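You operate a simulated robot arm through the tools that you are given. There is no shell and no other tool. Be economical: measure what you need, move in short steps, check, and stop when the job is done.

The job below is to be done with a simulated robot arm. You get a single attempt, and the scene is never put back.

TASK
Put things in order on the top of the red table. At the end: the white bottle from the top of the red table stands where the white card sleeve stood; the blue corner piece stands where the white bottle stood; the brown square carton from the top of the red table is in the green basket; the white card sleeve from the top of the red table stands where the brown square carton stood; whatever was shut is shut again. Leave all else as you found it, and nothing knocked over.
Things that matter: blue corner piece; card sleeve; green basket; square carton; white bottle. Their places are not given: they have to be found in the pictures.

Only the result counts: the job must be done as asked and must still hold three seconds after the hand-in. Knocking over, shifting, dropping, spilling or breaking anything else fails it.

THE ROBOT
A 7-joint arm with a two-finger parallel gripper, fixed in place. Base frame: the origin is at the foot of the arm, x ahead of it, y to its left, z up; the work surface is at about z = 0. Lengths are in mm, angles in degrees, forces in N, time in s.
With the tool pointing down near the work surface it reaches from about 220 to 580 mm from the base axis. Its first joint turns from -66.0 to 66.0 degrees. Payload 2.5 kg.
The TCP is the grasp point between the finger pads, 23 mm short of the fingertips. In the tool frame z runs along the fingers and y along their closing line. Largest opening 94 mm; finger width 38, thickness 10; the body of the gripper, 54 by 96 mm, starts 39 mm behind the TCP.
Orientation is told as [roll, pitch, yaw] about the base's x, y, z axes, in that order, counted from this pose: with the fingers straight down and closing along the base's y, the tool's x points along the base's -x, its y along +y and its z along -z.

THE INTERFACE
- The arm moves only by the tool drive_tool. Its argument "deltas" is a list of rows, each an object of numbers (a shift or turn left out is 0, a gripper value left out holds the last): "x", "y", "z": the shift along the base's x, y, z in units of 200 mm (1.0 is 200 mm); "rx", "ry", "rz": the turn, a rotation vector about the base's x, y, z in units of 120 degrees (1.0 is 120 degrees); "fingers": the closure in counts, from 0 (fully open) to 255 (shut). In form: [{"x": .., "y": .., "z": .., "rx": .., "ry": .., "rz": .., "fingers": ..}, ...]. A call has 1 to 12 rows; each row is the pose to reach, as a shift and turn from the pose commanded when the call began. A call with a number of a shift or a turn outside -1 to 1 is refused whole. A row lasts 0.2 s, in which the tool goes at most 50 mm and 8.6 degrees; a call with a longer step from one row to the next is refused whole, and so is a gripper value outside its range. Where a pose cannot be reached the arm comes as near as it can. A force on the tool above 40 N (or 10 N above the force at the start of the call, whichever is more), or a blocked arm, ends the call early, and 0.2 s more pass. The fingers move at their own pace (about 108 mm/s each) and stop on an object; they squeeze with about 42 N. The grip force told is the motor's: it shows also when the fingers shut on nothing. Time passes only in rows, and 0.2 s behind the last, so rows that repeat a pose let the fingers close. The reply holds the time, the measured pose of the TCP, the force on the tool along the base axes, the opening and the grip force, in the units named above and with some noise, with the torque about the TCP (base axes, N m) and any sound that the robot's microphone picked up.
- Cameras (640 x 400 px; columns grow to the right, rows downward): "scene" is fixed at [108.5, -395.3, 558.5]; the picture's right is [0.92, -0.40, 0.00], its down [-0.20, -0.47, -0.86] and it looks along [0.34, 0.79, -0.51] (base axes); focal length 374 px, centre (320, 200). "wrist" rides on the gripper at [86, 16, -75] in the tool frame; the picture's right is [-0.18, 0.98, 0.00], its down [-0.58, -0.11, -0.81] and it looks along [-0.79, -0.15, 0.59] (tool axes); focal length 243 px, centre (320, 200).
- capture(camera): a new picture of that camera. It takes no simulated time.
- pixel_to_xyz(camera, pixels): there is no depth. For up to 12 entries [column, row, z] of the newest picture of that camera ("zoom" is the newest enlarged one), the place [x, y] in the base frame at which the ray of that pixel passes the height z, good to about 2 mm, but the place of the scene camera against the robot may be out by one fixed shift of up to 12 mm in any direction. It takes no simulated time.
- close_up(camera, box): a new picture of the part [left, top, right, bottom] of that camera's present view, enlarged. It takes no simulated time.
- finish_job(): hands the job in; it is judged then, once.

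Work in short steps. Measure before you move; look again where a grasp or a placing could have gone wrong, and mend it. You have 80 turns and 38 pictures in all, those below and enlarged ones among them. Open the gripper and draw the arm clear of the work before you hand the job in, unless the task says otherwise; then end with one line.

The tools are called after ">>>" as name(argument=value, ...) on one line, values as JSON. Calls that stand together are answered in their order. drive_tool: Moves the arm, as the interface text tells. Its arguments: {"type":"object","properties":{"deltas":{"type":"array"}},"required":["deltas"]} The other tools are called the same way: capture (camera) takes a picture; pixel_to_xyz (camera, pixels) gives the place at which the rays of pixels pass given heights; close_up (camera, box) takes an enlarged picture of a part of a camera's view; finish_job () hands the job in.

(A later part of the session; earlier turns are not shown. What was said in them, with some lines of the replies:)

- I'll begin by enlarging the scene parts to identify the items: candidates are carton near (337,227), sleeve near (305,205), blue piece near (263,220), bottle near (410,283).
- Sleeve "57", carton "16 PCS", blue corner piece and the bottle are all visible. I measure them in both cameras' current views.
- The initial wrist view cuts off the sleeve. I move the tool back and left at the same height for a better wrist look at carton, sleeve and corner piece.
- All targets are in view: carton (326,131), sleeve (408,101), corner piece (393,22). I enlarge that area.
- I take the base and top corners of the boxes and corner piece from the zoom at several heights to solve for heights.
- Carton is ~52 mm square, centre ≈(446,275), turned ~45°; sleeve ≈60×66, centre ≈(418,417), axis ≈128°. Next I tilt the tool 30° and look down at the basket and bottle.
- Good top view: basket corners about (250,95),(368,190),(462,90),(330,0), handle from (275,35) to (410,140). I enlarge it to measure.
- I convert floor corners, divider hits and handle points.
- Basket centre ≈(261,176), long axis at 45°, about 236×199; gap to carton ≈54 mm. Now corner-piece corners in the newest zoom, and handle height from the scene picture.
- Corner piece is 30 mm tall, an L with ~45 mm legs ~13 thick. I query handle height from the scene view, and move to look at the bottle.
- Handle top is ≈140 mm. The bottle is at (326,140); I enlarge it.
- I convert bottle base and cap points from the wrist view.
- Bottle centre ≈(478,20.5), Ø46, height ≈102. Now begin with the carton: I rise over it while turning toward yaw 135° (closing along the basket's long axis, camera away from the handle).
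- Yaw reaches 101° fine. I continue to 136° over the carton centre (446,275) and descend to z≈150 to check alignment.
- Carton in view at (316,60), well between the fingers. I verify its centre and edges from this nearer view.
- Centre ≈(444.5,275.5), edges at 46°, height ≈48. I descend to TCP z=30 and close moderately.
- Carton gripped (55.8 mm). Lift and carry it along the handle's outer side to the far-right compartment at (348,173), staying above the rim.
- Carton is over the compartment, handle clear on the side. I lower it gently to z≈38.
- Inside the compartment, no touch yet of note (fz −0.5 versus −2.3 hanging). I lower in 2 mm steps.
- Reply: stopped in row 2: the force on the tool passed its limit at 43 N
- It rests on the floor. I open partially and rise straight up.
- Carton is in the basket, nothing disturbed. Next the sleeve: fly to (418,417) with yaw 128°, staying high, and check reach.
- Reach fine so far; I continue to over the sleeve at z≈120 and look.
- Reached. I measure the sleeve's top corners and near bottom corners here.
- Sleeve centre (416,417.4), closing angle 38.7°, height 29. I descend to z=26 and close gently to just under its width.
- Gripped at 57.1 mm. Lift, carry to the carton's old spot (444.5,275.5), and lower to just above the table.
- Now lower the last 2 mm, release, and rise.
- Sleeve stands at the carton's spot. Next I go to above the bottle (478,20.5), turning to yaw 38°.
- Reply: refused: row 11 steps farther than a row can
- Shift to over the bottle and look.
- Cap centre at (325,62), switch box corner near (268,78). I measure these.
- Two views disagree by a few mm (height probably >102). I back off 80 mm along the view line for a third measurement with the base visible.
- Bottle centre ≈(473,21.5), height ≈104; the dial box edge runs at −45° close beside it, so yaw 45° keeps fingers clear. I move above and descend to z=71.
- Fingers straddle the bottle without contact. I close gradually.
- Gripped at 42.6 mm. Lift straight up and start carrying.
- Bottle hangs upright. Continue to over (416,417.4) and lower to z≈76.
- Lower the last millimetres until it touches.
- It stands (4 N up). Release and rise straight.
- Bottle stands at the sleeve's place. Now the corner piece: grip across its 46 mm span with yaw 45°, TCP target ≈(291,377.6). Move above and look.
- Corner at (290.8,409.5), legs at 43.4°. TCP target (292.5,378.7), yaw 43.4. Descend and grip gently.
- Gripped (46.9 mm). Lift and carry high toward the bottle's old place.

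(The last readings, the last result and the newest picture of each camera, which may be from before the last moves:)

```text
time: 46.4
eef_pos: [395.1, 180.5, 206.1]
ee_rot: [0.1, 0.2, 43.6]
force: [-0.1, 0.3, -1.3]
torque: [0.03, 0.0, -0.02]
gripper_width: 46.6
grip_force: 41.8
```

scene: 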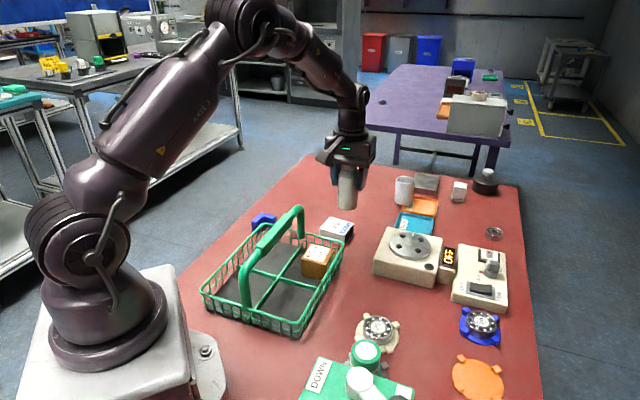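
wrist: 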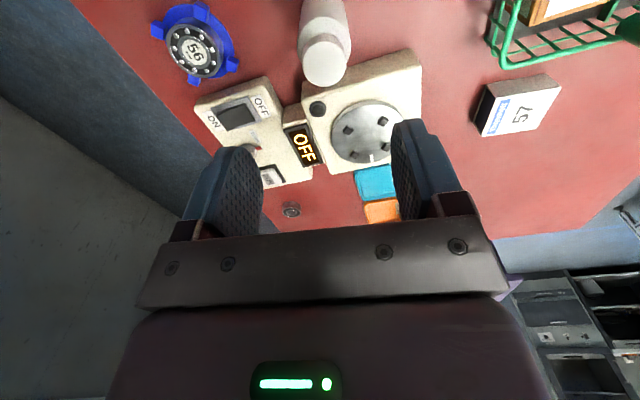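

Continue to over (475,18) and lower to z≈90, then check clearance from the dial box.

>>> drive_tool(deltas=[{"x": 0.1, "y": -0.2}, {"x": 0.2, "y": -0.4}, {"x": 0.3, "y": -0.6}, {"x": 0.413, "y": -0.8035}, {"x": 0.413, "y": -0.8035}, {"x": 0.413, "y": -0.8035, "z": -0.2}, {"x": 0.413, "y": -0.8035, "z": -0.4}, {"x": 0.413, "y": -0.8035, "z": -0.58}, {"x": 0.413, "y": -0.8035, "z": -0.58}])

>>> capture(camera="wrist")

>>> close_up(camera="scene", box=[340, 200, 500, 320])

```text
time: 48.4
eef_pos: [473.6, 20.9, 88.0]
ee_rot: [0.0, 0.1, 43.5]
force: [0.0, 0.2, -0.2]
torque: [0.01, 0.0, 0.0]
gripper_width: 46.6
grip_force: 41.5
```

```text
7 pictures are left
```

wrist: 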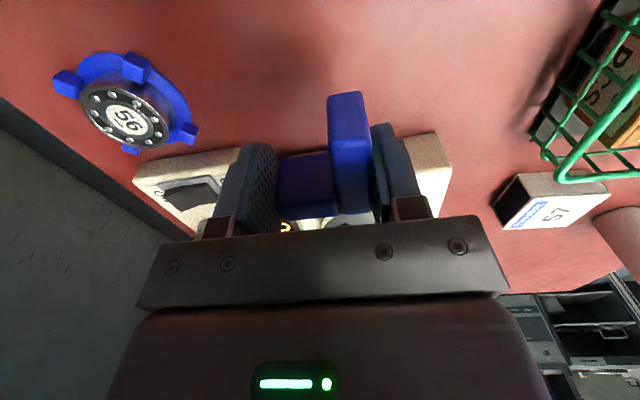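

```text
3.33 times, centred on (420, 260) of scene
```

zoom: 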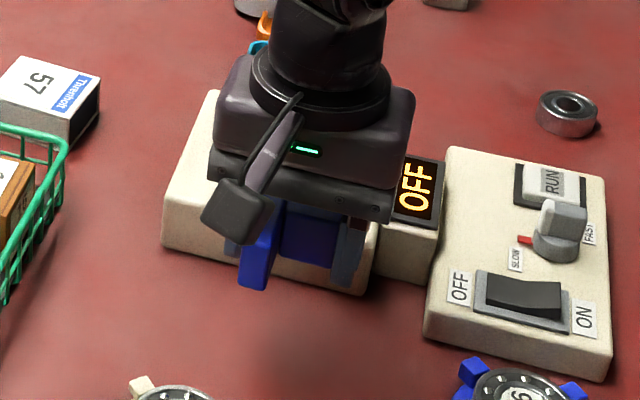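

To judge the clearance, I compare the box's bottom edge with the bottle's old base in scene coordinates (bottle base centre read there ≈(482,27)).

>>> pixel_to_xyz(camera="scene", pixels=[[372.5, 275, 0], [433.8, 288, 0], [407.5, 282.5, 0], [407.5, 310, 0], [395.5, 303, 3], [418.5, 305, 3]])

>>> pixel_to_xyz(camera="wrist", pixels=[[435, 133, 0], [435, 133, 20], [435, 133, 40], [450, 170, 40]])

```text
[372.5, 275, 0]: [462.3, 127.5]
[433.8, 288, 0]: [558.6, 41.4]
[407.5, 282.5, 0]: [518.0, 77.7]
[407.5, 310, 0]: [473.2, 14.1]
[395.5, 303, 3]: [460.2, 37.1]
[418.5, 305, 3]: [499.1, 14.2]
```

```text
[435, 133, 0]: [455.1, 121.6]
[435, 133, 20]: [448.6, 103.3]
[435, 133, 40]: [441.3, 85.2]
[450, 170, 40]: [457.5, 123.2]
```

Box edge is ~50 mm from the spot, so plenty of room. Lower to just above the table, then touch down.

>>> drive_tool(deltas=[{"z": -0.15}, {"z": -0.27}, {"z": -0.305}, {"z": -0.314}, {"z": -0.32}, {"z": -0.32}])

```text
time: 49.8
eef_pos: [473.9, 18.9, 25.7]
ee_rot: [0.1, 0.1, 43.5]
force: [0.5, 1.0, -0.3]
torque: [0.0, -0.03, -0.02]
gripper_width: 46.8
grip_force: 42.2
```

Height equals the pick height, so it is at the table. Release and rise.

>>> drive_tool(deltas=[{"z": -0.004}, {"z": -0.004, "fingers": 115}, {"z": -0.004, "fingers": 80}, {"z": -0.004, "fingers": 60}, {"z": 0.1}, {"z": 0.3}, {"z": 0.5}, {"z": 0.7}, {"z": 0.9}, {"z": 0.9}])

>>> capture(camera="scene")

>>> capture(camera="wrist")

```text
time: 52.0
eef_pos: [474.3, 21.4, 205.1]
ee_rot: [0.0, 0.1, 43.5]
force: [-0.3, 0.5, 0.0]
torque: [-0.01, -0.01, 0.0]
gripper_width: 72.0
grip_force: 0.2
```

```text
5 pictures are left
```

scene: 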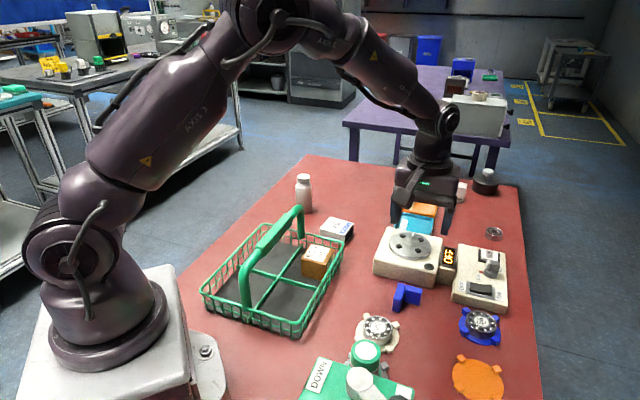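

```text
4 pictures are left
```

wrist: 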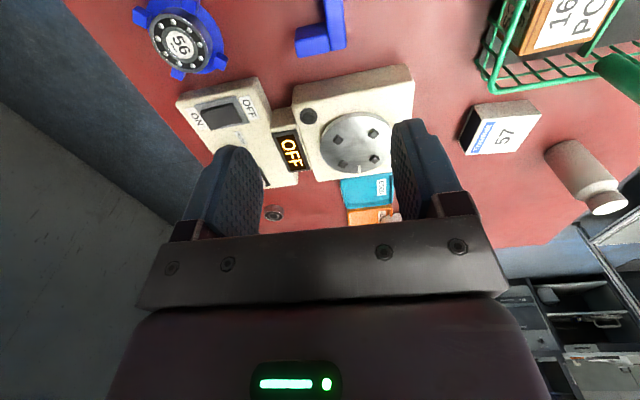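

All four items are in place and upright. I draw the arm up and back to near its starting pose.

>>> drive_tool(deltas=[{"z": 0.2, "fingers": 0}, {"z": 0.45}, {"x": -0.1, "y": 0.18, "z": 0.5}, {"x": -0.2, "y": 0.36, "z": 0.5}, {"x": -0.3, "y": 0.54, "z": 0.5}, {"x": -0.4, "y": 0.72, "z": 0.5}, {"x": -0.5, "y": 0.9, "z": 0.5}, {"x": -0.6, "y": 0.92, "z": 0.5}, {"x": -0.6, "y": 0.92, "z": 0.5}])

>>> capture(camera="scene")

```text
time: 54.0
eef_pos: [352.6, 204.3, 305.6]
ee_rot: [0.1, 0.1, 43.5]
force: [0.1, -0.1, 0.3]
torque: [0.0, 0.02, 0.0]
gripper_width: 94.1
grip_force: 0.0
```

```text
3 pictures are left
```

scene: 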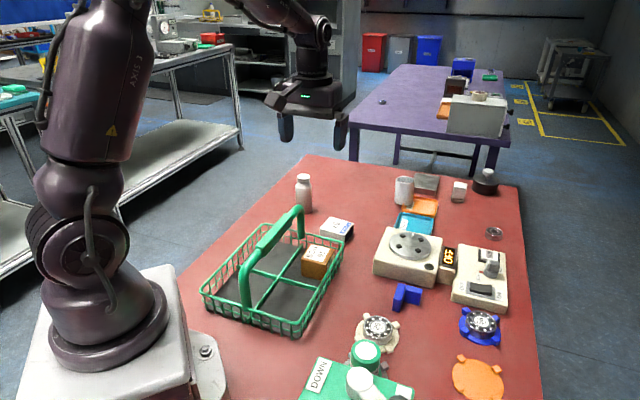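

The scene is as asked and the arm is clear with the gripper open, so I hand it in.

>>> finish_job()

```text
The job is handed in.
```

I've handed the job in with everything in its new place: the carton is in the green basket, the sleeve is where the carton stood, the bottle is where the sleeve stood, and the blue corner piece is where the bottle stood; I saw nothing knocked over or moved in the last picture, and I found nothing that had to be opened or shut.
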